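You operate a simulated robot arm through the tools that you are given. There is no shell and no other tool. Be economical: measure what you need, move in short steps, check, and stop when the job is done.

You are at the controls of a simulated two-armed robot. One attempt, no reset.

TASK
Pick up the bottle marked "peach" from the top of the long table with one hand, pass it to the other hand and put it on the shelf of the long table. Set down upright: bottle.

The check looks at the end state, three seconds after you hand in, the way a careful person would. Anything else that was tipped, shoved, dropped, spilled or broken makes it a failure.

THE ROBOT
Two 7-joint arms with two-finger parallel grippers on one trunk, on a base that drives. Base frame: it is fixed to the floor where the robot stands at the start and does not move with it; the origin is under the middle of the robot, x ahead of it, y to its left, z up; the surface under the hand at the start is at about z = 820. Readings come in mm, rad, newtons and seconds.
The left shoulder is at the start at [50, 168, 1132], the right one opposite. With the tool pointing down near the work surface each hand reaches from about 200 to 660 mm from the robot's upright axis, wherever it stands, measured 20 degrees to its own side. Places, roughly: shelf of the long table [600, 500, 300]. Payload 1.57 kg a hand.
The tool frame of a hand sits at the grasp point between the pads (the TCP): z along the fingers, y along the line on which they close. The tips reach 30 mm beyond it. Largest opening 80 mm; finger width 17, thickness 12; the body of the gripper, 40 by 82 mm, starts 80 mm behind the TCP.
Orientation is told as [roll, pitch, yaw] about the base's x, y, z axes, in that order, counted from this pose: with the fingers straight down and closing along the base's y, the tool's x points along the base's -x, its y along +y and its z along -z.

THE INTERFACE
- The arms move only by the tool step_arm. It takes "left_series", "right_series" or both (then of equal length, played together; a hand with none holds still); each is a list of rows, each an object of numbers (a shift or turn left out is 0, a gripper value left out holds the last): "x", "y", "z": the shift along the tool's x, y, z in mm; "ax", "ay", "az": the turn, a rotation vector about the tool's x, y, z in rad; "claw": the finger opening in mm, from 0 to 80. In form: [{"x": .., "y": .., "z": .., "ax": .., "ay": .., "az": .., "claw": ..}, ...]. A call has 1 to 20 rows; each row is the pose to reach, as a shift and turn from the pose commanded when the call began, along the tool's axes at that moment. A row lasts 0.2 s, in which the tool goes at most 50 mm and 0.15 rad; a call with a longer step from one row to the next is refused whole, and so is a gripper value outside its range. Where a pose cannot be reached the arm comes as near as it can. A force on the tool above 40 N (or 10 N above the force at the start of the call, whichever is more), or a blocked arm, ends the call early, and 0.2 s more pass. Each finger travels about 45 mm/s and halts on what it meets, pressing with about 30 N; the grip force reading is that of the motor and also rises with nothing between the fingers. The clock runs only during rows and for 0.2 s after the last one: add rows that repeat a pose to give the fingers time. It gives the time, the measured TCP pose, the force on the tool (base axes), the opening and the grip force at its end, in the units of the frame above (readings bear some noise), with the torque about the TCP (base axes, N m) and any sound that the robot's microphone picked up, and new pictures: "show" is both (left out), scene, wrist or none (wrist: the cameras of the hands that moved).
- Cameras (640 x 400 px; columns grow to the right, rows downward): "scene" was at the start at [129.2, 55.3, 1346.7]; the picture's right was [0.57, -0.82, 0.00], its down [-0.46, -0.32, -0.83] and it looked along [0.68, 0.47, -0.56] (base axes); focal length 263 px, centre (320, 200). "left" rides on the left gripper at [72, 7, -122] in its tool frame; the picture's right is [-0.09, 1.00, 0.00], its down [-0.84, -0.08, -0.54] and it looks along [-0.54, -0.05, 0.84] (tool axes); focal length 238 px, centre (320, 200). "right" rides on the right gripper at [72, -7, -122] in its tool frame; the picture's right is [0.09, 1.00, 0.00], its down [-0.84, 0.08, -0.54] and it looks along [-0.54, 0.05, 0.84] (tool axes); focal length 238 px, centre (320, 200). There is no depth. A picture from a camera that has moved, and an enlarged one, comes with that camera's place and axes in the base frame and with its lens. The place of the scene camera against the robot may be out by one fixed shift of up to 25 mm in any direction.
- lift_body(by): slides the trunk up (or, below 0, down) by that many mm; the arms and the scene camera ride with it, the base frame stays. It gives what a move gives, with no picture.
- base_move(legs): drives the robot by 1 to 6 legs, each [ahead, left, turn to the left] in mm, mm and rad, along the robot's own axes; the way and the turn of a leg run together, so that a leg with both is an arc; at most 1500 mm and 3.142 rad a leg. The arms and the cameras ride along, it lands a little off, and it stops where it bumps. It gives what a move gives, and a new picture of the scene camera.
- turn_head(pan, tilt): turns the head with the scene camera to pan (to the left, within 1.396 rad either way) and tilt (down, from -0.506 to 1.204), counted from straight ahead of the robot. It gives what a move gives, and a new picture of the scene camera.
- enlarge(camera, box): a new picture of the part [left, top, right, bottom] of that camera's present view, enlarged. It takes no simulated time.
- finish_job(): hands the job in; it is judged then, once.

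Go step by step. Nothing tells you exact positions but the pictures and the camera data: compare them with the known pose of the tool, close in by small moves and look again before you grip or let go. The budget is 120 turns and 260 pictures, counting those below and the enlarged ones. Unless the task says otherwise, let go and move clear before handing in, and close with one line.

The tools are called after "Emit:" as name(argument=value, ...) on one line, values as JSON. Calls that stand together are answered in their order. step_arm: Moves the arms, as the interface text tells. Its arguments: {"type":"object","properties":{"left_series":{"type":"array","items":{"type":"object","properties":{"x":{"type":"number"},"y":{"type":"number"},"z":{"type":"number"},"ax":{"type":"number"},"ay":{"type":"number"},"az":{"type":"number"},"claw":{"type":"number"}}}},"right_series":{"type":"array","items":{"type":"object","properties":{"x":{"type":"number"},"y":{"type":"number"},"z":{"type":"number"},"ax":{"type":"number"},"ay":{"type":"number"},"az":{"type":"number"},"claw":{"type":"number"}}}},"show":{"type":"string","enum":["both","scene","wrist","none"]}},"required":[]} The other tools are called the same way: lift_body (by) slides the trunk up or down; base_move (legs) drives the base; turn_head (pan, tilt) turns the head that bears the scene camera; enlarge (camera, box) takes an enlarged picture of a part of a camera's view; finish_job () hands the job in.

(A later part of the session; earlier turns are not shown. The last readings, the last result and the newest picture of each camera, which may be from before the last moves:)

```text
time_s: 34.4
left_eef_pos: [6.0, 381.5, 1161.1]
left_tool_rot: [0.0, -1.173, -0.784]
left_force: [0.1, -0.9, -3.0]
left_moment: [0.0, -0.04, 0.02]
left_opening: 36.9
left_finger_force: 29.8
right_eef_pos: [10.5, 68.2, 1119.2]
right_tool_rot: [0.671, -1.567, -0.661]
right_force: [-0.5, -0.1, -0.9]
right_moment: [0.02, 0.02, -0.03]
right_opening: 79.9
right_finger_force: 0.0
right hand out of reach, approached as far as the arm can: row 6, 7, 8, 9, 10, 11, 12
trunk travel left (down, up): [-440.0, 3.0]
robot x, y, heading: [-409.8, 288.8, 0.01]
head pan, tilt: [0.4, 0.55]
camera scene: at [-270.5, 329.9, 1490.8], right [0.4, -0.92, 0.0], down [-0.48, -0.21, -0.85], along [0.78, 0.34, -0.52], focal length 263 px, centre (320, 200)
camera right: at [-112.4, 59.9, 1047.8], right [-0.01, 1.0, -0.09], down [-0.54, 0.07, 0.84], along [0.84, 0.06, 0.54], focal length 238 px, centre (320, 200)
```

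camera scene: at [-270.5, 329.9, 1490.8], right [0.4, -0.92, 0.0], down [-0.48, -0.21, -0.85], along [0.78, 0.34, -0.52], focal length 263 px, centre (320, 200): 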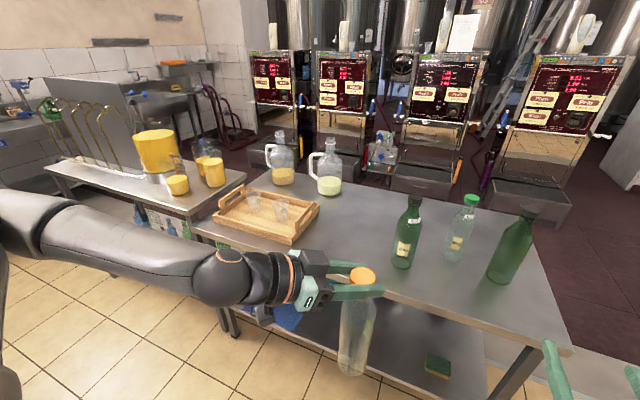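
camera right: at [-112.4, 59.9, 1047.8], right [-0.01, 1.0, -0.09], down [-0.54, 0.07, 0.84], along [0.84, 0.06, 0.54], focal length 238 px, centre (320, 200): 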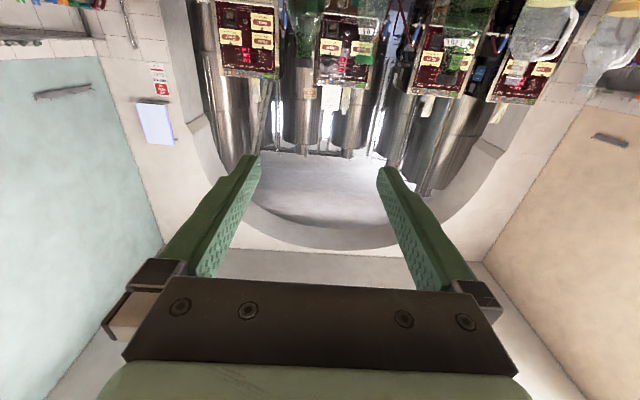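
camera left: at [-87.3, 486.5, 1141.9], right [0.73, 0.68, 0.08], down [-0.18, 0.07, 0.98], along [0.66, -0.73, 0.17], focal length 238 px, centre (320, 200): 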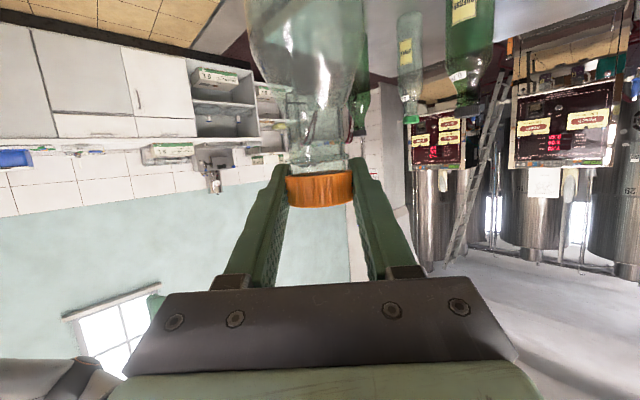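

The right hand now points forward, level. Next I'll yaw it left by about 1.0 and bring it to a pre-grasp point right of the bottle's body.

Emit:
step_arm(right_series=[{"ax": -0.14, "x": 15, "z": -15}, {"ax": -0.28, "x": 30, "z": -30}, {"ax": -0.42, "x": 45, "z": -45}, {"ax": -0.56, "x": 60, "z": -60}, {"ax": -0.7, "x": 75, "z": -75, "y": 20}, {"ax": -0.84, "x": 90, "z": -85, "y": 50}, {"ax": -0.98, "x": 109, "z": -85, "y": 85}, {"ax": -1.0, "x": 109, "z": -85, "y": 120}, {"ax": -1.0, "x": 109, "z": -85, "y": 155}, {"ax": -1.0, "x": 109, "z": -85, "y": 189}, {"ax": -1.0, "x": 109, "z": -85, "y": 189}])

```text
time_s: 36.8
left_eef_pos: [5.9, 383.5, 1161.1]
left_tool_rot: [-0.001, -1.174, -0.784]
left_force: [0.1, 0.1, -2.5]
left_moment: [0.0, -0.02, 0.0]
left_opening: 36.6
left_finger_force: 30.1
right_eef_pos: [-77.1, 253.9, 1009.9]
right_tool_rot: [0.985, -1.567, 0.025]
right_force: [-0.4, 0.3, -1.0]
right_moment: [0.0, -0.01, 0.04]
right_opening: 80.0
right_finger_force: 0.0
trunk travel left (down, up): [-440.0, 3.0]
robot x, y, heading: [-406.7, 288.2, 0.008]
head pan, tilt: [0.4, 0.55]
camera scene: at [-270.7, 329.9, 1490.8], right [0.4, -0.92, 0.0], down [-0.48, -0.21, -0.85], along [0.78, 0.34, -0.52], focal length 263 px, centre (320, 200)
camera right: at [-136.3, 146.2, 939.2], right [-0.84, 0.53, -0.09], down [-0.35, -0.42, 0.84], along [0.4, 0.74, 0.54], focal length 238 px, centre (320, 200)
```

scene: 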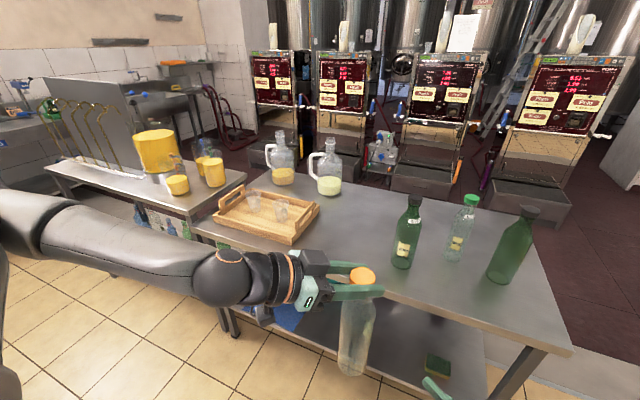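
right: 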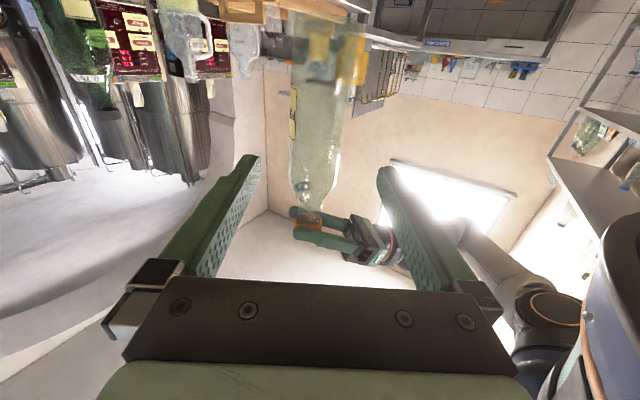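

The bottle stands between the right fingers in this view, with the label at its left edge. I'll look closer to read it.

Emit:
enlarge(camera="right", box=[250, 20, 390, 250])

Emit:
enlarge(camera="scene", box=[310, 250, 450, 400])

```text
1.74 times, centred on (320, 135) of right
camera zoom: at [-136.3, 146.2, 939.2], right [-0.84, 0.53, -0.09], down [-0.35, -0.42, 0.84], along [0.4, 0.74, 0.54], focal length 414 px, centre (320, 313)
```

zoom: 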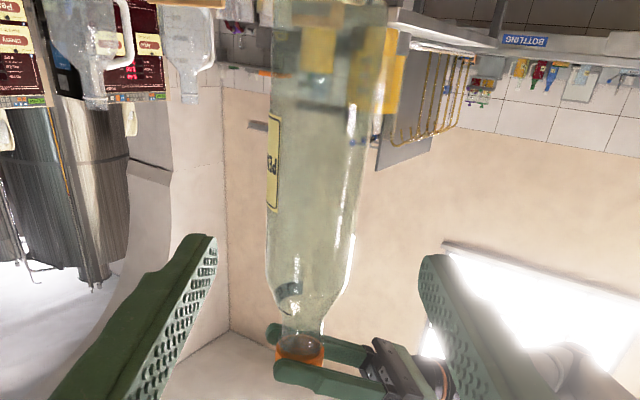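

```text
2.67 times, centred on (380, 325) of scene
camera zoom: at [-270.7, 329.9, 1490.8], right [0.4, -0.92, 0.0], down [-0.48, -0.21, -0.85], along [0.78, 0.34, -0.52], focal length 701 px, centre (160, -133)
```

zoom: 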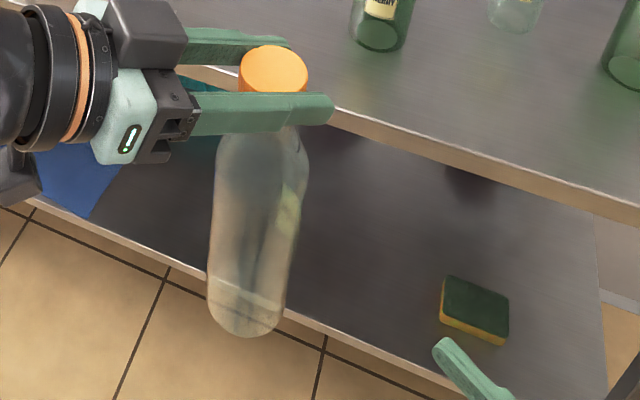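

The label starts with "PE", which could also be PEAR, so I'll turn the bottle with the left hand to read it fully.

Emit:
step_arm(left_series=[{"ax": 0.115, "az": 0.048}, {"ax": 0.23, "az": 0.096}, {"ax": 0.345, "az": 0.144}, {"ax": 0.462, "az": 0.192}, {"ax": 0.555, "az": 0.23}, {"ax": 0.555, "az": 0.23}], show="none")

Emit:
enlarge(camera="right", box=[250, 20, 390, 250])

```text
time_s: 38.2
left_eef_pos: [5.8, 382.6, 1161.9]
left_tool_rot: [0.0, -1.179, -1.386]
left_force: [-0.1, 1.1, -2.6]
left_moment: [0.02, 0.02, 0.01]
left_opening: 36.6
left_finger_force: 30.4
right_eef_pos: [-76.1, 252.9, 1010.6]
right_tool_rot: [0.92, -1.567, 0.091]
right_force: [-0.3, -0.5, -0.8]
right_moment: [0.0, 0.01, 0.0]
right_opening: 80.1
right_finger_force: 0.1
trunk travel left (down, up): [-440.0, 3.0]
robot x, y, heading: [-408.5, 284.4, 0.011]
head pan, tilt: [0.4, 0.55]
```

```text
1.74 times, centred on (320, 135) of right
camera zoom: at [-136.4, 146.0, 939.3], right [-0.84, 0.53, -0.09], down [-0.35, -0.42, 0.84], along [0.41, 0.74, 0.54], focal length 414 px, centre (320, 313)
```

zoom: 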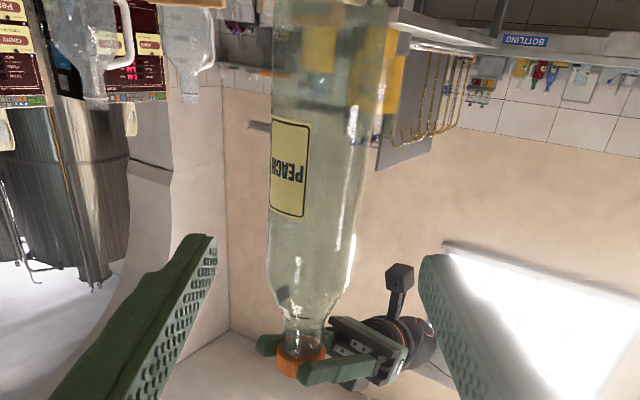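

It reads PEACH. The bottle axis lies centred on the right hand's approach line and 154 mm ahead, so I'll advance the right hand around the body.

Emit:
step_arm(right_series=[{"z": 35}, {"z": 70}, {"z": 95}, {"z": 115}, {"z": 115}], show="wrist")

```text
time_s: 39.4
left_eef_pos: [6.3, 382.6, 1161.1]
left_tool_rot: [-0.001, -1.179, -1.385]
left_force: [0.7, -0.1, -2.8]
left_moment: [0.05, 0.03, -0.01]
left_opening: 36.7
left_finger_force: 30.1
right_eef_pos: [-15.9, 348.9, 1009.8]
right_tool_rot: [1.041, -1.566, -0.032]
right_force: [0.1, -0.8, 0.8]
right_moment: [-0.02, 0.0, 0.01]
right_opening: 79.8
right_finger_force: 0.0
trunk travel left (down, up): [-440.0, 3.0]
robot x, y, heading: [-407.1, 289.4, 0.014]
head pan, tilt: [0.4, 0.55]
camera right: at [-75.5, 242.2, 939.7], right [-0.84, 0.53, -0.09], down [-0.35, -0.42, 0.84], along [0.41, 0.74, 0.54], focal length 238 px, centre (320, 200)
```

right: 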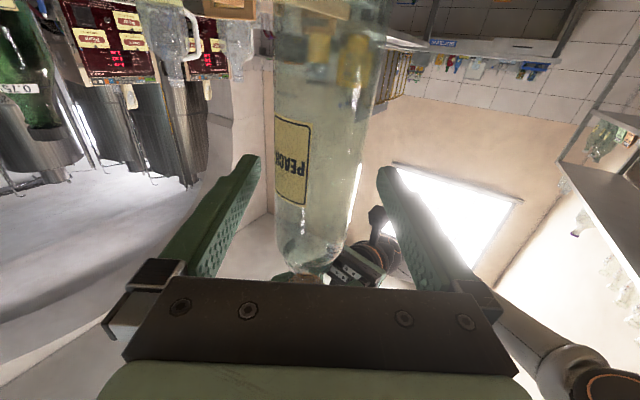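

It's still centred, so I'll advance the last stretch and start closing.

Emit:
step_arm(right_series=[{"z": 20}, {"z": 38}, {"z": 38}, {"z": 38, "claw": 70}, {"z": 38, "claw": 62}, {"z": 38, "claw": 55}, {"z": 38, "claw": 50}, {"z": 38, "claw": 50}])

```text
time_s: 41.2
left_eef_pos: [6.0, 383.4, 1160.9]
left_tool_rot: [-0.002, -1.178, -1.385]
left_force: [-2.2, -0.2, -3.8]
left_moment: [0.01, 0.0, -0.02]
left_opening: 36.5
left_finger_force: 29.9
right_eef_pos: [6.7, 381.8, 1011.2]
right_tool_rot: [1.087, -1.567, -0.077]
right_force: [1.5, -1.0, 0.0]
right_moment: [0.01, 0.11, -0.01]
right_opening: 61.1
right_finger_force: 30.2
trunk travel left (down, up): [-440.0, 3.0]
robot x, y, heading: [-411.2, 287.3, 0.013]
head pan, tilt: [0.4, 0.55]
camera scene: at [-270.7, 330.1, 1490.8], right [0.4, -0.92, 0.0], down [-0.48, -0.21, -0.85], along [0.78, 0.34, -0.52], focal length 263 px, centre (320, 200)
camera right: at [-54.0, 273.8, 939.3], right [-0.84, 0.53, -0.09], down [-0.35, -0.42, 0.84], along [0.41, 0.74, 0.54], focal length 238 px, centre (320, 200)
```

scene: 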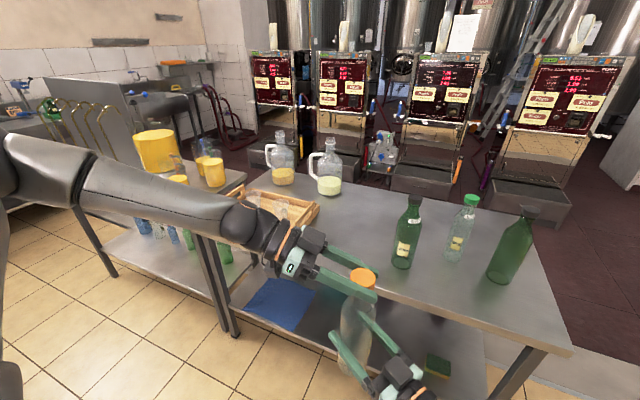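
right: 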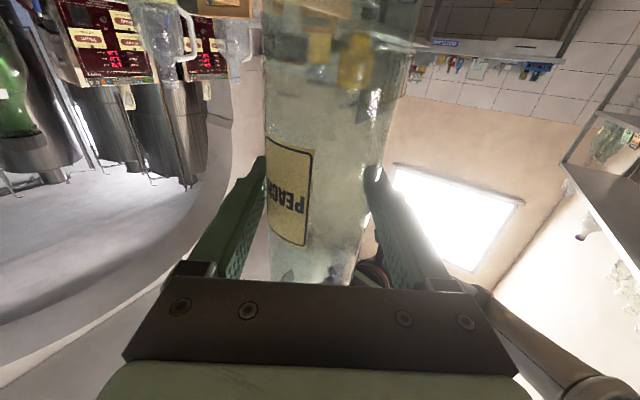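

The right hand holds the body at 61 mm with 30 N. I'll release the left hand and draw it back and up along its fingers.

Emit:
step_arm(left_series=[{"claw": 50}, {"claw": 65}, {"claw": 80}, {"claw": 80}, {"z": -40}, {"z": -80}, {"z": -125}])

```text
time_s: 42.8
left_eef_pos: [-16.5, 497.0, 1211.1]
left_tool_rot: [-0.001, -1.177, -1.384]
left_force: [0.1, -0.2, 0.0]
left_moment: [0.03, -0.01, 0.01]
left_opening: 80.0
left_finger_force: 0.0
right_eef_pos: [5.4, 380.7, 1012.1]
right_tool_rot: [0.839, -1.568, 0.17]
right_force: [-0.4, 0.1, 0.0]
right_moment: [-0.01, 0.0, 0.0]
right_opening: 60.8
right_finger_force: 29.9
trunk travel left (down, up): [-440.0, 3.0]
robot x, y, heading: [-408.7, 284.9, 0.013]
head pan, tilt: [0.4, 0.55]
camera scene: at [-271.3, 330.6, 1490.8], right [0.4, -0.92, 0.0], down [-0.48, -0.21, -0.85], along [0.78, 0.34, -0.52], focal length 263 px, centre (320, 200)
camera left: at [-34.4, 636.4, 1191.3], right [0.99, 0.15, 0.08], down [-0.11, 0.16, 0.98], along [0.13, -0.98, 0.18], focal length 238 px, centre (320, 200)
```

scene: 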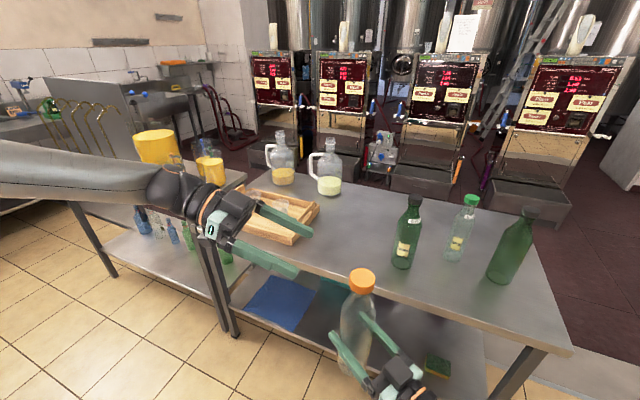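
left: 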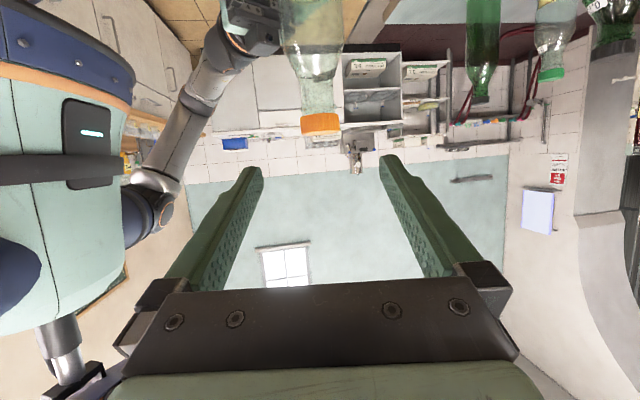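

The pass worked: the right hand now holds the bottle upright. I'll move the left hand back out of the way, then lower the trunk.

Emit:
step_arm(left_series=[{"z": -37, "x": 15, "y": -20}, {"z": -74, "x": 30, "y": -45}, {"z": -111, "x": 45, "y": -70}, {"z": -148, "x": 61, "y": -92}, {"z": -148, "x": 61, "y": -92}], show="scene")

Emit:
lift_body(by=-300)

Emit:
turn_head(pan=0.2, tilt=0.5)

```text
time_s: 44.0
left_eef_pos: [-134.0, 632.7, 1210.5]
left_tool_rot: [-0.001, -1.177, -1.385]
left_force: [0.0, 0.2, 0.3]
left_moment: [0.01, 0.01, 0.0]
left_opening: 80.2
left_finger_force: 0.0
right_eef_pos: [7.0, 381.0, 1010.0]
right_tool_rot: [0.988, -1.568, 0.024]
right_force: [-0.1, 0.9, -1.0]
right_moment: [0.0, 0.0, 0.03]
right_opening: 60.8
right_finger_force: 29.8
trunk travel left (down, up): [-440.0, 3.0]
robot x, y, heading: [-409.6, 286.2, 0.012]
head pan, tilt: [0.4, 0.55]
camera scene: at [-270.5, 330.1, 1490.8], right [0.4, -0.92, 0.0], down [-0.48, -0.21, -0.85], along [0.78, 0.34, -0.52], focal length 263 px, centre (320, 200)
```

scene: 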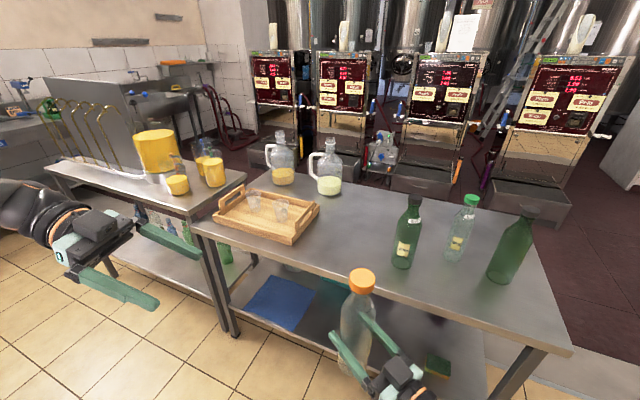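

```text
time_s: 47.0
left_eef_pos: [-133.5, 633.3, 910.0]
left_tool_rot: [-0.001, -1.178, -1.386]
left_force: [0.0, 0.3, 0.8]
left_moment: [-0.02, 0.0, 0.02]
left_opening: 80.1
left_finger_force: 0.1
right_eef_pos: [6.7, 380.9, 711.3]
right_tool_rot: [0.996, -1.566, 0.014]
right_force: [-0.7, -0.2, -0.7]
right_moment: [0.0, 0.01, 0.02]
right_opening: 61.1
right_finger_force: 30.3
trunk travel left (down, up): [-140.0, 303.0]
robot x, y, heading: [-408.7, 287.4, 0.022]
head pan, tilt: [0.4, 0.55]
```

```text
time_s: 47.7
left_eef_pos: [-134.0, 634.1, 910.9]
left_tool_rot: [-0.003, -1.178, -1.385]
left_force: [0.4, -0.1, -0.7]
left_moment: [0.01, -0.02, -0.02]
left_opening: 80.3
left_finger_force: 0.1
right_eef_pos: [6.2, 381.1, 711.5]
right_tool_rot: [0.996, -1.568, 0.014]
right_force: [-0.5, -0.1, -0.6]
right_moment: [-0.03, 0.01, 0.01]
right_opening: 61.3
right_finger_force: 29.3
trunk travel left (down, up): [-140.0, 303.0]
robot x, y, heading: [-408.1, 287.3, 0.013]
head pan, tilt: [0.201, 0.499]
camera scene: at [-264.1, 313.5, 1195.3], right [0.21, -0.98, 0.0], down [-0.47, -0.1, -0.88], along [0.86, 0.19, -0.48], focal length 263 px, centre (320, 200)
```

scene: 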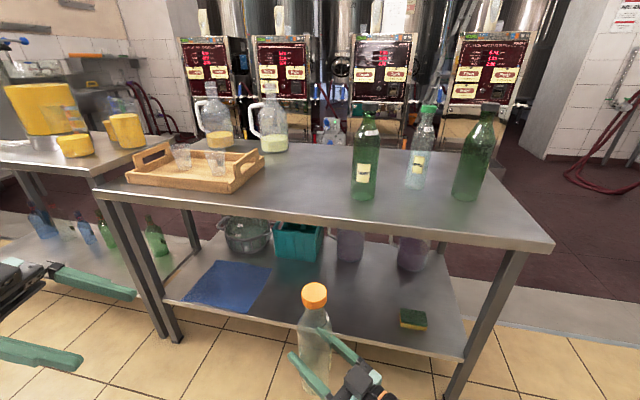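

The shelf has a pot, a teal crate and purple jugs at its back, with the front clear between the mat (y>755) and the sponge (y≈107). I'll turn the right hand straight ahead at about the right shoulder's line.

Emit:
step_arm(right_series=[{"ax": 0.13, "z": -12, "y": -13}, {"ax": 0.26, "z": -25, "y": -26}, {"ax": 0.39, "z": -38, "y": -39}, {"ax": 0.52, "z": -52, "y": -53}, {"ax": 0.65, "z": -67, "y": -68}, {"ax": 0.78, "z": -82, "y": -83}, {"ax": 0.91, "z": -97, "y": -98}, {"ax": 1.0, "z": -111, "y": -112}, {"ax": 1.0, "z": -111, "y": -112}])

```text
time_s: 49.2
left_eef_pos: [-133.7, 634.1, 911.2]
left_tool_rot: [-0.002, -1.178, -1.384]
left_force: [0.0, -0.7, 0.2]
left_moment: [0.01, -0.03, 0.0]
left_opening: 79.8
left_finger_force: 0.0
right_eef_pos: [65.9, 111.0, 695.4]
right_tool_rot: [-1.591, -1.392, 1.541]
right_force: [0.2, -0.2, 0.0]
right_moment: [-0.02, 0.01, -0.03]
right_opening: 60.8
right_finger_force: 29.8
trunk travel left (down, up): [-140.0, 303.0]
robot x, y, heading: [-412.9, 286.9, 0.012]
head pan, tilt: [0.201, 0.499]
stopped in row 7 (right hand): the arm was blocked; the commanded pose is now the measured one
camera scene: at [-264.0, 313.6, 1195.3], right [0.21, -0.98, 0.0], down [-0.47, -0.1, -0.88], along [0.86, 0.19, -0.48], focal length 263 px, centre (320, 200)
camera right: at [-58.4, 98.2, 625.4], right [0.05, 0.96, -0.27], down [-0.53, 0.25, 0.81], along [0.84, 0.1, 0.53], focal length 238 px, centre (320, 200)
```

scene: 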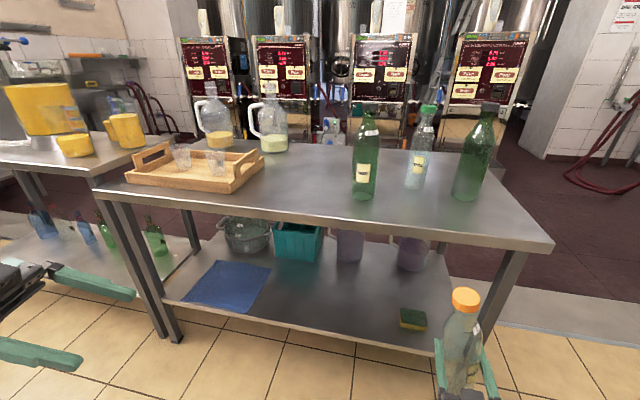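
right: 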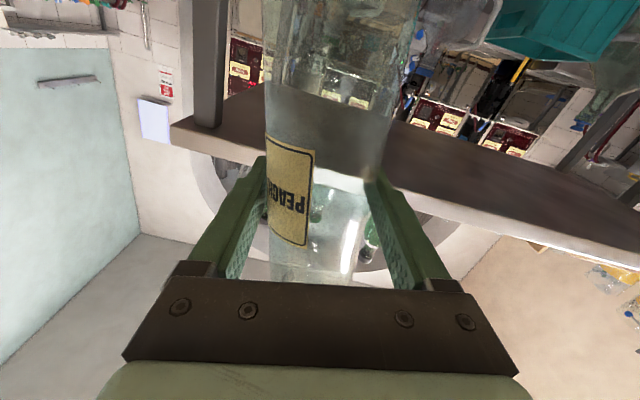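

The arm hit a block mid-turn, but the bottle is still held. The tool points straight ahead at rel (478, −176), rolled about 0.18, so I'll level it gently.

Emit:
step_arm(right_series=[{"az": 0.06}, {"az": 0.12}, {"az": 0.18}, {"az": 0.18}])

```text
time_s: 50.2
left_eef_pos: [-133.4, 632.7, 910.3]
left_tool_rot: [-0.002, -1.178, -1.383]
left_force: [-0.2, -0.4, 0.1]
left_moment: [-0.02, 0.04, 0.02]
left_opening: 79.7
left_finger_force: 0.1
right_eef_pos: [65.7, 102.0, 694.8]
right_tool_rot: [-1.763, -1.505, 1.737]
right_force: [-0.2, -0.5, -0.9]
right_moment: [0.02, -0.03, 0.03]
right_opening: 61.3
right_finger_force: 29.5
trunk travel left (down, up): [-140.0, 303.0]
robot x, y, heading: [-406.7, 286.7, 0.016]
head pan, tilt: [0.201, 0.499]
camera scene: at [-264.0, 313.3, 1195.4], right [0.21, -0.98, 0.0], down [-0.47, -0.1, -0.88], along [0.86, 0.19, -0.48], focal length 263 px, centre (320, 200)
camera right: at [-57.3, 93.7, 622.0], right [0.03, 0.99, -0.16], down [-0.55, 0.15, 0.82], along [0.84, 0.06, 0.55], focal length 238 px, centre (320, 200)
```

scene: 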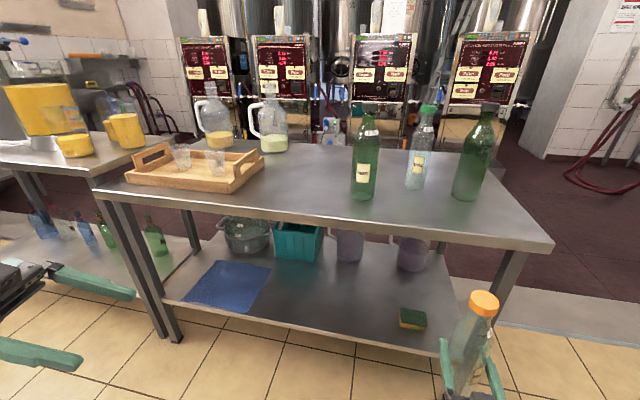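
right: 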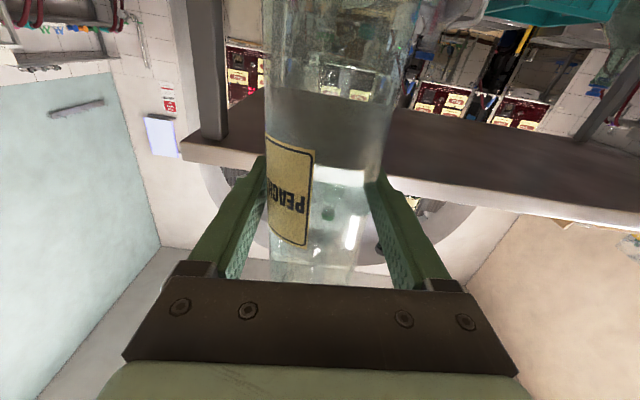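

Emit:
step_arm(right_series=[{"az": 0.035}, {"az": 0.07}, {"az": 0.07, "x": 30}, {"az": 0.07, "x": 60, "z": 20}, {"az": 0.07, "x": 90, "z": 40}, {"az": 0.07, "x": 120, "z": 60}, {"az": 0.07, "x": 120, "z": 60}])

```text
time_s: 51.0
left_eef_pos: [-134.7, 632.9, 910.7]
left_tool_rot: [-0.001, -1.178, -1.384]
left_force: [0.5, -0.8, 0.0]
left_moment: [-0.01, 0.01, 0.01]
left_opening: 80.3
left_finger_force: 0.0
right_eef_pos: [59.5, 80.1, 661.3]
right_tool_rot: [-1.546, -1.445, 1.567]
right_force: [0.9, -0.1, -0.3]
right_moment: [0.0, -0.01, 0.01]
right_opening: 60.6
right_finger_force: 30.0
trunk travel left (down, up): [-140.0, 303.0]
robot x, y, heading: [-407.9, 286.3, 0.014]
head pan, tilt: [0.201, 0.499]
stopped in row 3 (right hand): the arm was blocked; the commanded pose is now the measured one
camera scene: at [-264.1, 313.5, 1195.4], right [0.21, -0.98, 0.0], down [-0.47, -0.1, -0.88], along [0.86, 0.19, -0.48], focal length 263 px, centre (320, 200)
camera right: at [-63.5, 62.2, 591.4], right [-0.02, 0.98, -0.22], down [-0.54, 0.17, 0.82], along [0.84, 0.14, 0.53], focal length 238 px, centre (320, 200)
```

scene: 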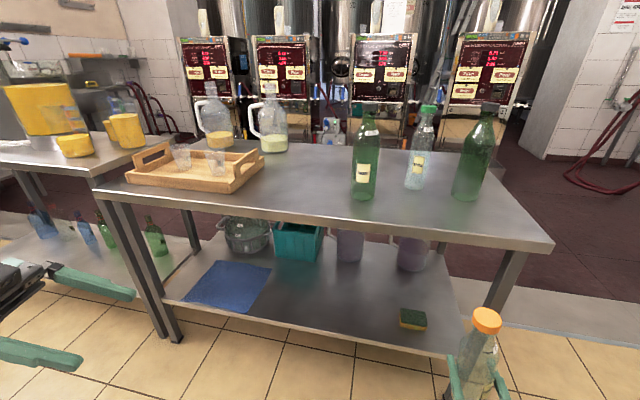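
right: 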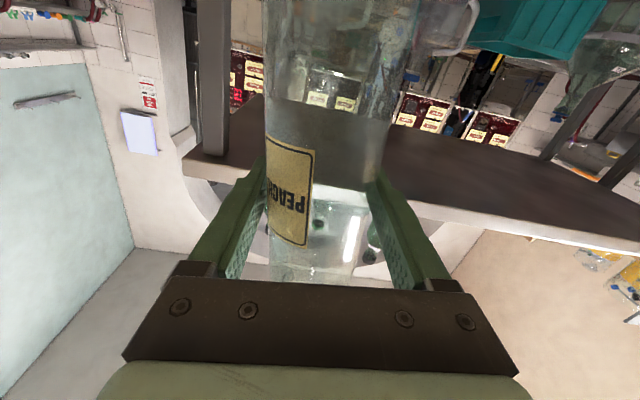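

Something is blocking the right arm, so I'll look at it with the head.

Emit:
turn_head(pan=-0.6, tilt=0.9)

```text
time_s: 52.2
left_eef_pos: [-133.8, 634.3, 911.0]
left_tool_rot: [-0.002, -1.179, -1.385]
left_force: [-0.2, -0.1, 0.6]
left_moment: [0.01, -0.01, 0.01]
left_opening: 79.8
left_finger_force: 0.1
right_eef_pos: [58.6, 80.5, 661.5]
right_tool_rot: [-1.558, -1.445, 1.579]
right_force: [0.3, 0.7, 0.4]
right_moment: [0.0, -0.02, 0.0]
right_opening: 61.1
right_finger_force: 29.8
trunk travel left (down, up): [-140.0, 303.0]
robot x, y, heading: [-411.5, 289.3, 0.015]
head pan, tilt: [-0.6, 0.901]
camera scene: at [-290.0, 252.2, 1161.5], right [-0.55, -0.83, 0.0], down [-0.65, 0.43, -0.62], along [0.52, -0.34, -0.78], focal length 263 px, centre (320, 200)
```

scene: 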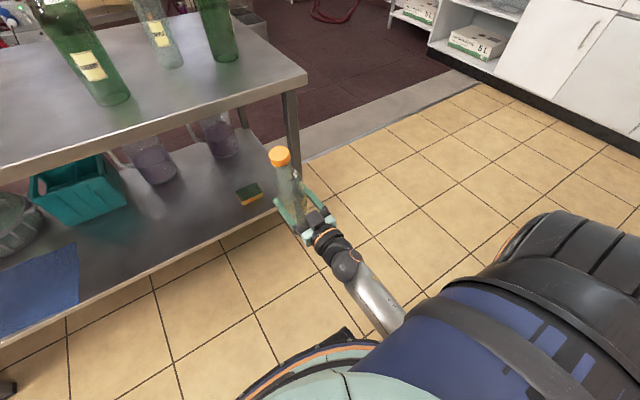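

The forearm runs low beside the trunk, so the elbow is probably touching the robot's own base. I'll extend forward, away from the body, while levelling.

Emit:
step_arm(right_series=[{"z": 25, "x": -10}, {"z": 50, "x": -20}, {"z": 75, "x": -20, "az": 0.04}, {"z": 100, "x": -20, "az": 0.08}, {"z": 100, "x": -20, "az": 0.13}, {"z": 100, "x": -20, "az": 0.13}])

```text
time_s: 53.6
left_eef_pos: [-135.2, 633.6, 909.8]
left_tool_rot: [-0.002, -1.179, -1.385]
left_force: [-0.8, 0.1, -0.8]
left_moment: [0.02, 0.02, 0.0]
left_opening: 80.2
left_finger_force: 0.1
right_eef_pos: [160.5, 84.2, 683.4]
right_tool_rot: [1.417, -1.566, -1.395]
right_force: [-0.5, -0.5, -0.5]
right_moment: [-0.01, 0.01, -0.01]
right_opening: 60.9
right_finger_force: 30.2
trunk travel left (down, up): [-140.0, 303.0]
robot x, y, heading: [-407.8, 290.7, 0.018]
head pan, tilt: [-0.6, 0.901]
camera scene: at [-290.0, 252.2, 1161.5], right [-0.55, -0.83, 0.0], down [-0.65, 0.43, -0.62], along [0.52, -0.34, -0.78], focal length 263 px, centre (320, 200)
camera right: at [37.0, 76.4, 610.8], right [-0.02, 1.0, -0.09], down [-0.54, 0.06, 0.84], along [0.84, 0.06, 0.54], focal length 238 px, centre (320, 200)
```

scene: 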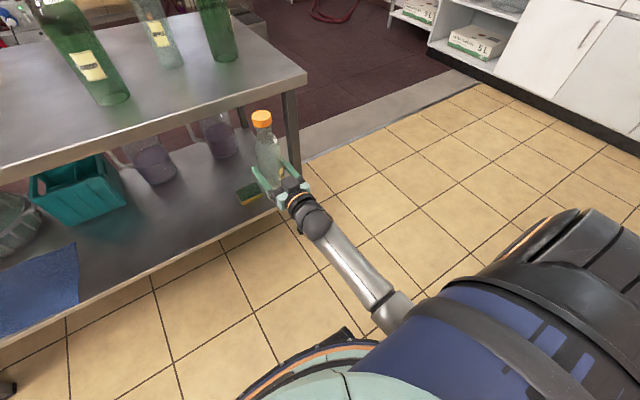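
right: 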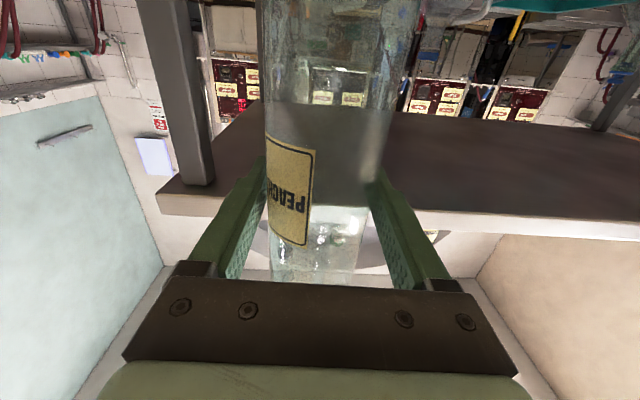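

The hand is level again at (160, 84, 683). I'll lower the trunk fully, then check.

Emit:
lift_body(by=-138)

Emit:
step_arm(right_series=[{"x": 25}, {"x": 50}, {"x": 75}, {"x": 100}, {"x": 100}])

```text
time_s: 55.4
left_eef_pos: [-136.4, 636.1, 813.9]
left_tool_rot: [0.01, -1.188, -1.395]
left_force: [-0.5, 0.5, -0.4]
left_moment: [-0.04, -0.01, 0.03]
left_opening: 79.8
left_finger_force: 0.2
right_eef_pos: [159.4, 86.5, 594.5]
right_tool_rot: [-2.015, -1.558, 2.035]
right_force: [0.1, 0.8, 0.7]
right_moment: [-0.02, 0.04, 0.01]
right_opening: 61.0
right_finger_force: 30.6
trunk travel left (down, up): [-41.0, 402.0]
robot x, y, heading: [-410.6, 285.6, 0.013]
head pan, tilt: [-0.6, 0.901]
stopped: the arm was blocked; the commanded pose is now the measured one
```

```text
time_s: 56.8
left_eef_pos: [-138.4, 637.2, 813.5]
left_tool_rot: [0.012, -1.187, -1.396]
left_force: [-0.2, -0.5, -0.6]
left_moment: [0.02, -0.02, 0.03]
left_opening: 80.0
left_finger_force: 0.0
right_eef_pos: [163.2, 28.4, 500.2]
right_tool_rot: [-1.75, -1.446, 1.748]
right_force: [-0.5, -0.4, 0.1]
right_moment: [-0.03, 0.01, -0.01]
right_opening: 60.9
right_finger_force: 29.9
trunk travel left (down, up): [-41.0, 402.0]
robot x, y, heading: [-410.3, 284.4, 0.014]
head pan, tilt: [-0.6, 0.901]
stopped in row 5 (right hand): the arm was blocked; the commanded pose is now the measured one
camera scene: at [-295.1, 257.7, 1065.6], right [-0.55, -0.83, 0.0], down [-0.65, 0.43, -0.63], along [0.52, -0.35, -0.78], focal length 263 px, centre (320, 200)
camera right: at [42.4, 13.0, 427.8], right [0.01, 0.98, -0.21], down [-0.56, 0.18, 0.81], along [0.83, 0.12, 0.55], focal length 238 px, centre (320, 200)
```

scene: 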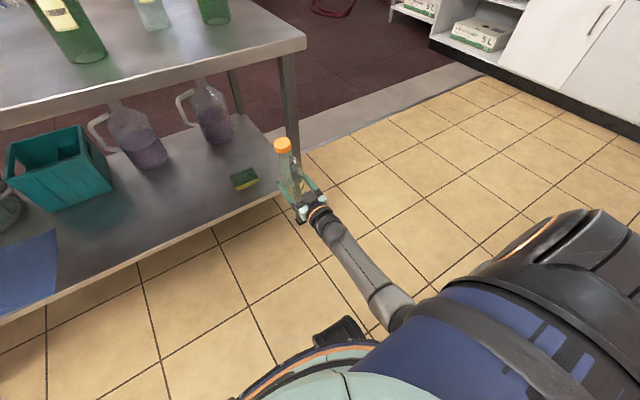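
right: 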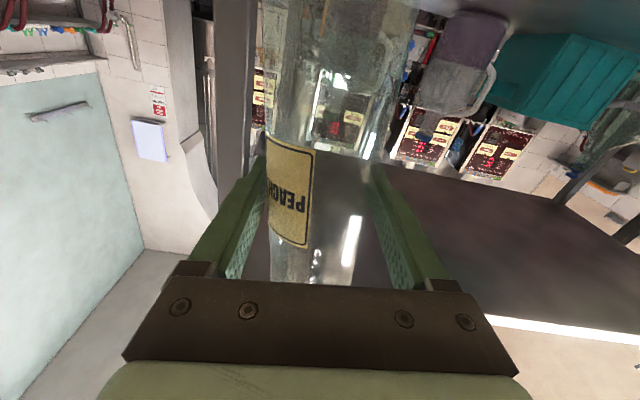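

The trunk was blocked before it reached bottom. I'll check the left arm's side to see what is touching.

Emit:
turn_head(pan=0.9, tilt=0.9)

Emit:
enlarge(camera="left", box=[0, 0, 640, 400])

```text
time_s: 58.4
left_eef_pos: [-137.9, 637.3, 812.7]
left_tool_rot: [0.013, -1.186, -1.396]
left_force: [-0.5, 0.3, 0.7]
left_moment: [0.0, 0.02, 0.0]
left_opening: 80.0
left_finger_force: 0.0
right_eef_pos: [164.2, 30.1, 502.0]
right_tool_rot: [-1.75, -1.444, 1.752]
right_force: [0.6, 0.4, 0.6]
right_moment: [0.02, 0.0, 0.02]
right_opening: 61.0
right_finger_force: 30.1
trunk travel left (down, up): [-41.0, 402.0]
robot x, y, heading: [-407.7, 290.2, 0.015]
head pan, tilt: [0.901, 0.901]
camera scene: at [-311.4, 358.3, 1065.0], right [0.79, -0.61, 0.01], down [-0.48, -0.62, -0.62], along [0.38, 0.49, -0.78], focal length 263 px, centre (320, 200)
```

scene: 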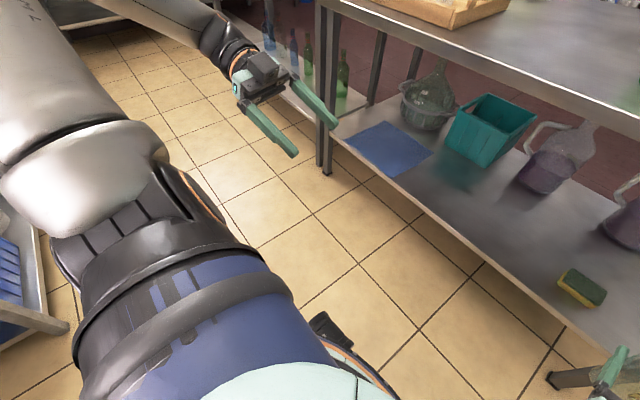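

```text
1.00 times, centred on (320, 200) of left (not enlarged: the box is as wide or as high as the picture)
camera zoom: at [-155.3, 775.0, 793.2], right [0.98, 0.15, 0.09], down [-0.11, 0.17, 0.98], along [0.13, -0.97, 0.18], focal length 238 px, centre (320, 200)
```

zoom: 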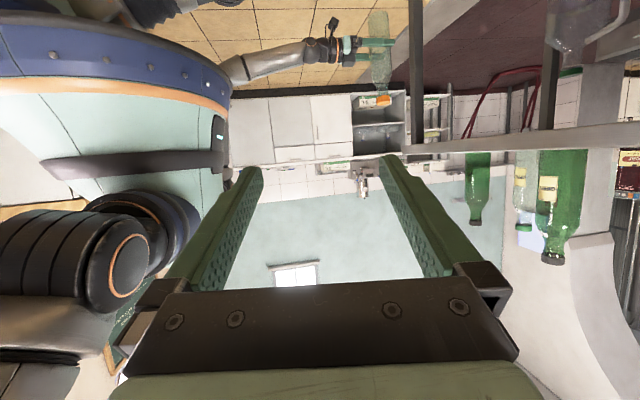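

The torso's lower blue body extends to about z≈670, and the right elbow seems to press against it. I'll level the hand, extend it forward, then yaw it left so the elbow swings outward.

Emit:
step_arm(right_series=[{"z": 15, "x": -10}, {"z": 30, "x": -20}, {"z": 45, "x": -20, "az": 0.06}, {"z": 60, "x": -20, "az": 0.127}, {"z": 60, "x": -20, "az": 0.127}], show="none")

Emit:
step_arm(right_series=[{"ax": -0.1}, {"ax": -0.2}, {"ax": -0.3}, {"ax": -0.4}, {"ax": -0.5}, {"ax": -0.5}])

```text
time_s: 59.6
left_eef_pos: [-135.0, 634.1, 810.6]
left_tool_rot: [-0.001, -1.178, -1.386]
left_force: [-0.2, -0.6, -0.9]
left_moment: [0.02, 0.02, -0.02]
left_opening: 79.9
left_finger_force: 0.0
right_eef_pos: [226.3, 33.3, 512.1]
right_tool_rot: [2.452, -1.548, -2.448]
right_force: [0.1, -0.6, 0.4]
right_moment: [0.01, 0.03, -0.01]
right_opening: 60.9
right_finger_force: 29.5
trunk travel left (down, up): [-41.0, 402.0]
robot x, y, heading: [-411.7, 287.7, 0.014]
head pan, tilt: [0.901, 0.901]
```

```text
time_s: 61.0
left_eef_pos: [-134.2, 632.0, 811.3]
left_tool_rot: [-0.002, -1.179, -1.386]
left_force: [-0.6, -0.4, -0.9]
left_moment: [0.01, 0.0, -0.01]
left_opening: 79.8
left_finger_force: 0.0
right_eef_pos: [223.7, 32.8, 514.3]
right_tool_rot: [2.93, -1.549, -2.426]
right_force: [-0.6, -0.1, -0.8]
right_moment: [0.0, 0.01, 0.0]
right_opening: 60.9
right_finger_force: 30.3
trunk travel left (down, up): [-41.0, 402.0]
robot x, y, heading: [-406.6, 287.0, 0.016]
head pan, tilt: [0.901, 0.901]
camera scene: at [-306.8, 353.8, 1062.1], right [0.79, -0.61, 0.0], down [-0.48, -0.62, -0.62], along [0.38, 0.49, -0.78], focal length 263 px, centre (320, 200)
camera right: at [121.4, -31.0, 439.4], right [-0.48, 0.87, -0.09], down [-0.53, -0.21, 0.83], along [0.7, 0.44, 0.56], focal length 238 px, centre (320, 200)
```

scene: 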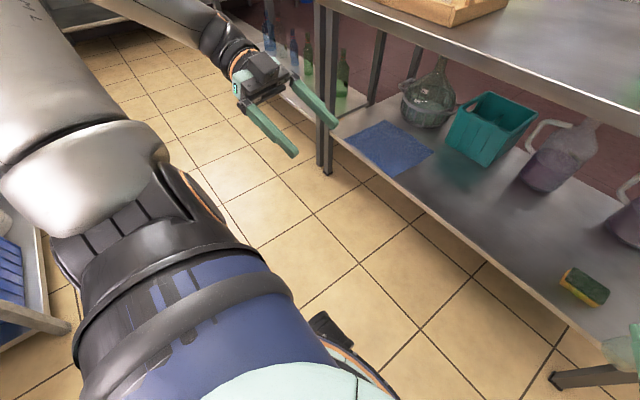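
right: 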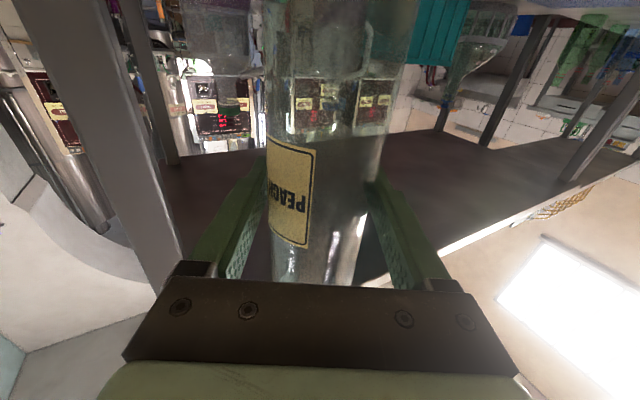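

No block this time: the hand is level at (224, 33, 514). Before driving left I'll check the room on the left side.

Emit:
turn_head(pan=1.39, tilt=0.5)

```text
time_s: 62.0
left_eef_pos: [-134.4, 633.1, 811.0]
left_tool_rot: [-0.002, -1.177, -1.384]
left_force: [-0.3, 0.3, -0.1]
left_moment: [0.01, -0.02, -0.01]
left_opening: 79.9
left_finger_force: 0.0
right_eef_pos: [225.3, 32.2, 514.0]
right_tool_rot: [2.945, -1.55, -2.44]
right_force: [0.1, 0.4, 0.0]
right_moment: [0.04, -0.01, 0.02]
right_opening: 60.7
right_finger_force: 29.6
trunk travel left (down, up): [-41.0, 402.0]
robot x, y, heading: [-404.4, 288.9, 0.011]
head pan, tilt: [1.389, 0.499]
camera scene: at [-337.6, 383.6, 1096.0], right [0.99, -0.17, 0.0], down [-0.08, -0.47, -0.88], along [0.15, 0.87, -0.48], focal length 263 px, centre (320, 200)
```

scene: 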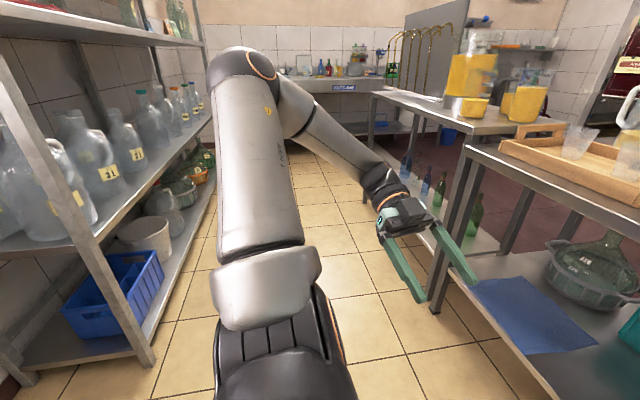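

The aisle to the left is clear. I'll drive left 260 mm, then look at the shelf ahead.

Emit:
base_move(legs=[[0, 260, 0]])

Emit:
turn_head(pan=-0.25, tilt=0.65)

```text
time_s: 64.9
left_eef_pos: [-138.6, 895.9, 810.4]
left_tool_rot: [-0.001, -1.176, -1.382]
left_force: [-0.2, 1.1, 0.4]
left_moment: [-0.01, 0.02, -0.02]
left_opening: 80.0
left_finger_force: 0.0
right_eef_pos: [220.9, 296.9, 513.3]
right_tool_rot: [2.947, -1.55, -2.442]
right_force: [0.0, 0.6, -0.1]
right_moment: [0.01, -0.01, -0.01]
right_opening: 60.8
right_finger_force: 29.9
trunk travel left (down, up): [-41.0, 402.0]
robot x, y, heading: [-414.1, 548.5, 0.017]
head pan, tilt: [1.389, 0.499]
camera scene: at [-341.8, 645.8, 1096.0], right [0.99, -0.16, 0.0], down [-0.08, -0.47, -0.88], along [0.14, 0.87, -0.48], focal length 263 px, centre (320, 200)
```

scene: 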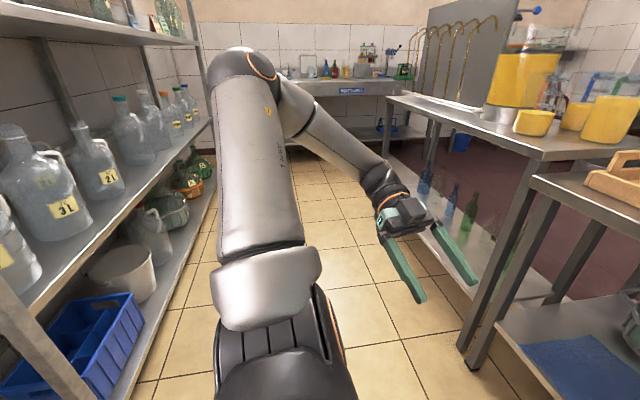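

```text
time_s: 66.5
left_eef_pos: [-139.3, 895.0, 811.3]
left_tool_rot: [0.0, -1.177, -1.382]
left_force: [-0.5, 0.3, 0.5]
left_moment: [-0.04, 0.02, 0.02]
left_opening: 79.8
left_finger_force: 0.0
right_eef_pos: [222.1, 296.9, 513.3]
right_tool_rot: [2.946, -1.549, -2.441]
right_force: [-0.4, -1.2, 0.2]
right_moment: [0.0, 0.01, 0.02]
right_opening: 60.6
right_finger_force: 29.5
trunk travel left (down, up): [-41.0, 402.0]
robot x, y, heading: [-412.9, 550.5, 0.012]
head pan, tilt: [-0.25, 0.649]
camera scene: at [-272.3, 536.0, 1082.6], right [-0.23, -0.97, 0.0], down [-0.59, 0.14, -0.8], along [0.77, -0.18, -0.6], focal length 263 px, centre (320, 200)
```

scene: 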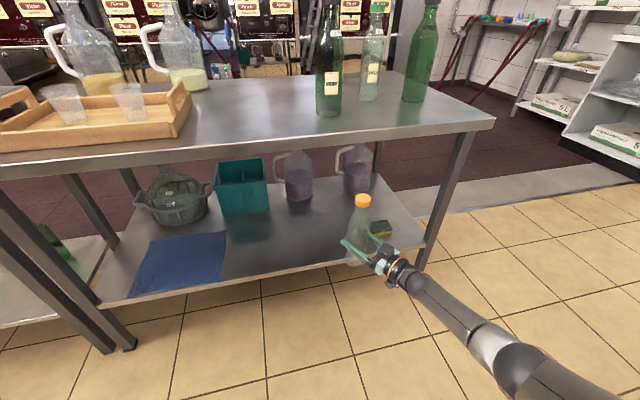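

The free shelf spot is at about (400, 297), between the mat (y>738) and the sponge (y≈96). The wrist camera hangs below the hand, so I'll keep near the front so that it stays clear of the shelf edge (x≈330). Driving ahead 170.

Emit:
base_move(legs=[[170, 0, 0]])

Emit:
enlarge(camera="right", box=[0, 0, 640, 400])

Emit:
enlarge(camera="left", box=[0, 0, 640, 400])

```text
time_s: 68.0
left_eef_pos: [29.5, 899.2, 811.4]
left_tool_rot: [-0.001, -1.176, -1.382]
left_force: [1.0, -0.6, -0.1]
left_moment: [0.0, 0.0, 0.02]
left_opening: 79.9
left_finger_force: 0.0
right_eef_pos: [389.5, 299.3, 512.9]
right_tool_rot: [2.945, -1.549, -2.438]
right_force: [0.0, 0.3, -0.2]
right_moment: [0.02, 0.01, -0.02]
right_opening: 60.8
right_finger_force: 30.2
trunk travel left (down, up): [-41.0, 402.0]
robot x, y, heading: [-246.2, 551.8, 0.013]
head pan, tilt: [-0.25, 0.649]
camera scene: at [-104.4, 538.6, 1082.6], right [-0.23, -0.97, 0.0], down [-0.59, 0.14, -0.8], along [0.77, -0.18, -0.6], focal length 263 px, centre (320, 200)
```

scene: 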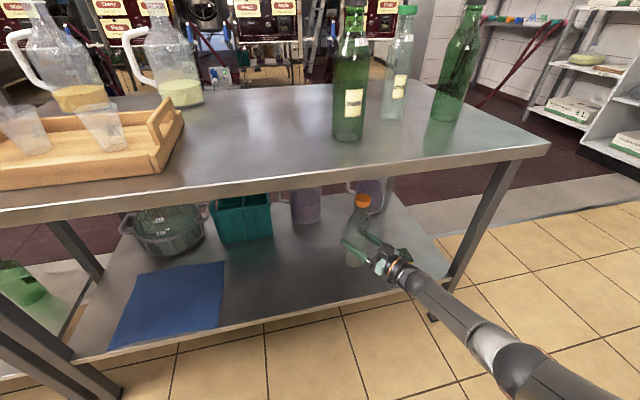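

```text
1.00 times, centred on (320, 200) of right (not enlarged: the box is as wide or as high as the picture)
camera zoom: at [286.1, 235.0, 439.3], right [-0.48, 0.87, -0.09], down [-0.53, -0.21, 0.83], along [0.7, 0.44, 0.56], focal length 238 px, centre (320, 200)
```

zoom: 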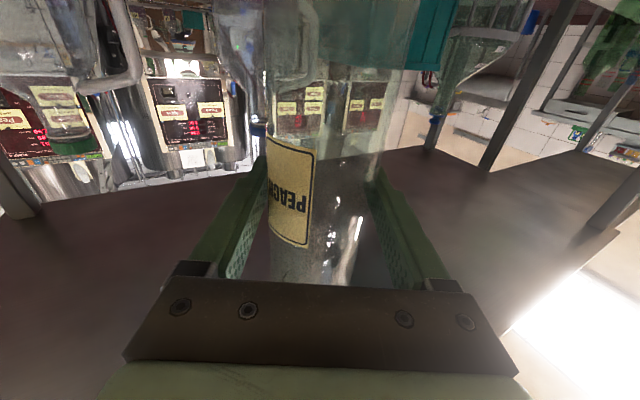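

```text
1.00 times, centred on (320, 200) of left (not enlarged: the box is as wide or as high as the picture)
camera zoom: at [10.7, 1037.2, 791.9], right [0.98, 0.15, 0.08], down [-0.11, 0.16, 0.98], along [0.13, -0.98, 0.18], focal length 238 px, centre (320, 200)
```

zoom: 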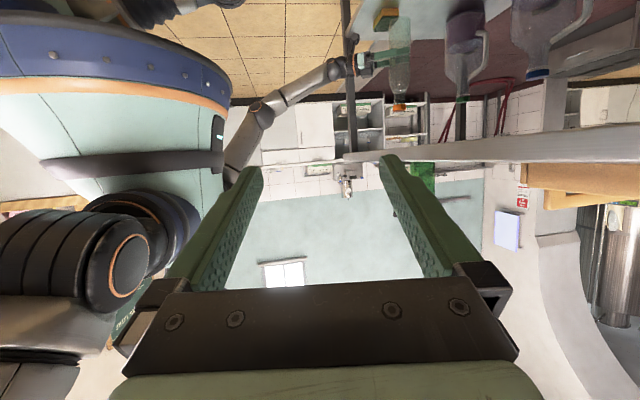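

The bottle is over the shelf. I'll lower it by arm in small steps.

Emit:
step_arm(right_series=[{"x": 15}, {"x": 30}, {"x": 45}, {"x": 60}, {"x": 75}, {"x": 75}], show="scene")

Emit:
enlarge(camera="left", box=[320, 0, 480, 110])

```text
time_s: 69.4
left_eef_pos: [30.1, 899.0, 810.5]
left_tool_rot: [-0.002, -1.179, -1.383]
left_force: [0.2, 1.0, 0.0]
left_moment: [-0.03, 0.0, 0.03]
left_opening: 79.9
left_finger_force: 0.1
right_eef_pos: [379.6, 309.5, 460.2]
right_tool_rot: [2.944, -1.55, -2.44]
right_force: [0.1, 0.0, 0.7]
right_moment: [0.01, -0.04, 0.0]
right_opening: 60.7
right_finger_force: 30.3
right hand out of reach, approached as far as the arm can: row 3, 4, 5, 6
trunk travel left (down, up): [-41.0, 402.0]
robot x, y, heading: [-245.9, 551.0, 0.014]
head pan, tilt: [-0.25, 0.649]
camera scene: at [-104.4, 538.6, 1082.6], right [-0.23, -0.97, 0.0], down [-0.59, 0.14, -0.8], along [0.77, -0.18, -0.6], focal length 263 px, centre (320, 200)
```

scene: 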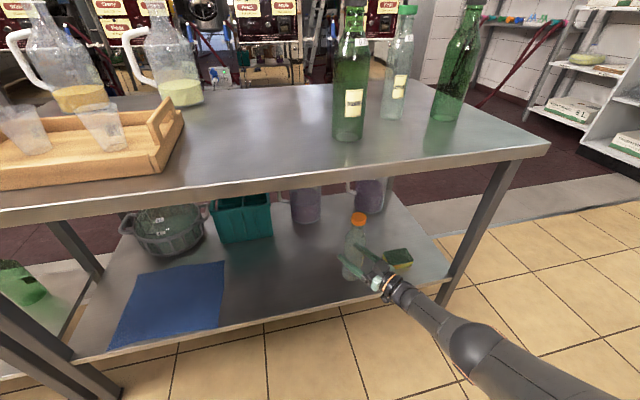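

```text
3.64 times, centred on (400, 55) of left
camera zoom: at [10.7, 1037.2, 791.8], right [0.98, 0.15, 0.08], down [-0.11, 0.16, 0.98], along [0.13, -0.98, 0.18], focal length 867 px, centre (29, 727)
```

zoom: 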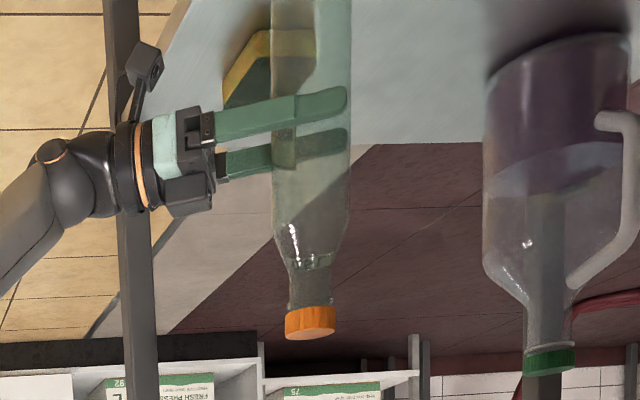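

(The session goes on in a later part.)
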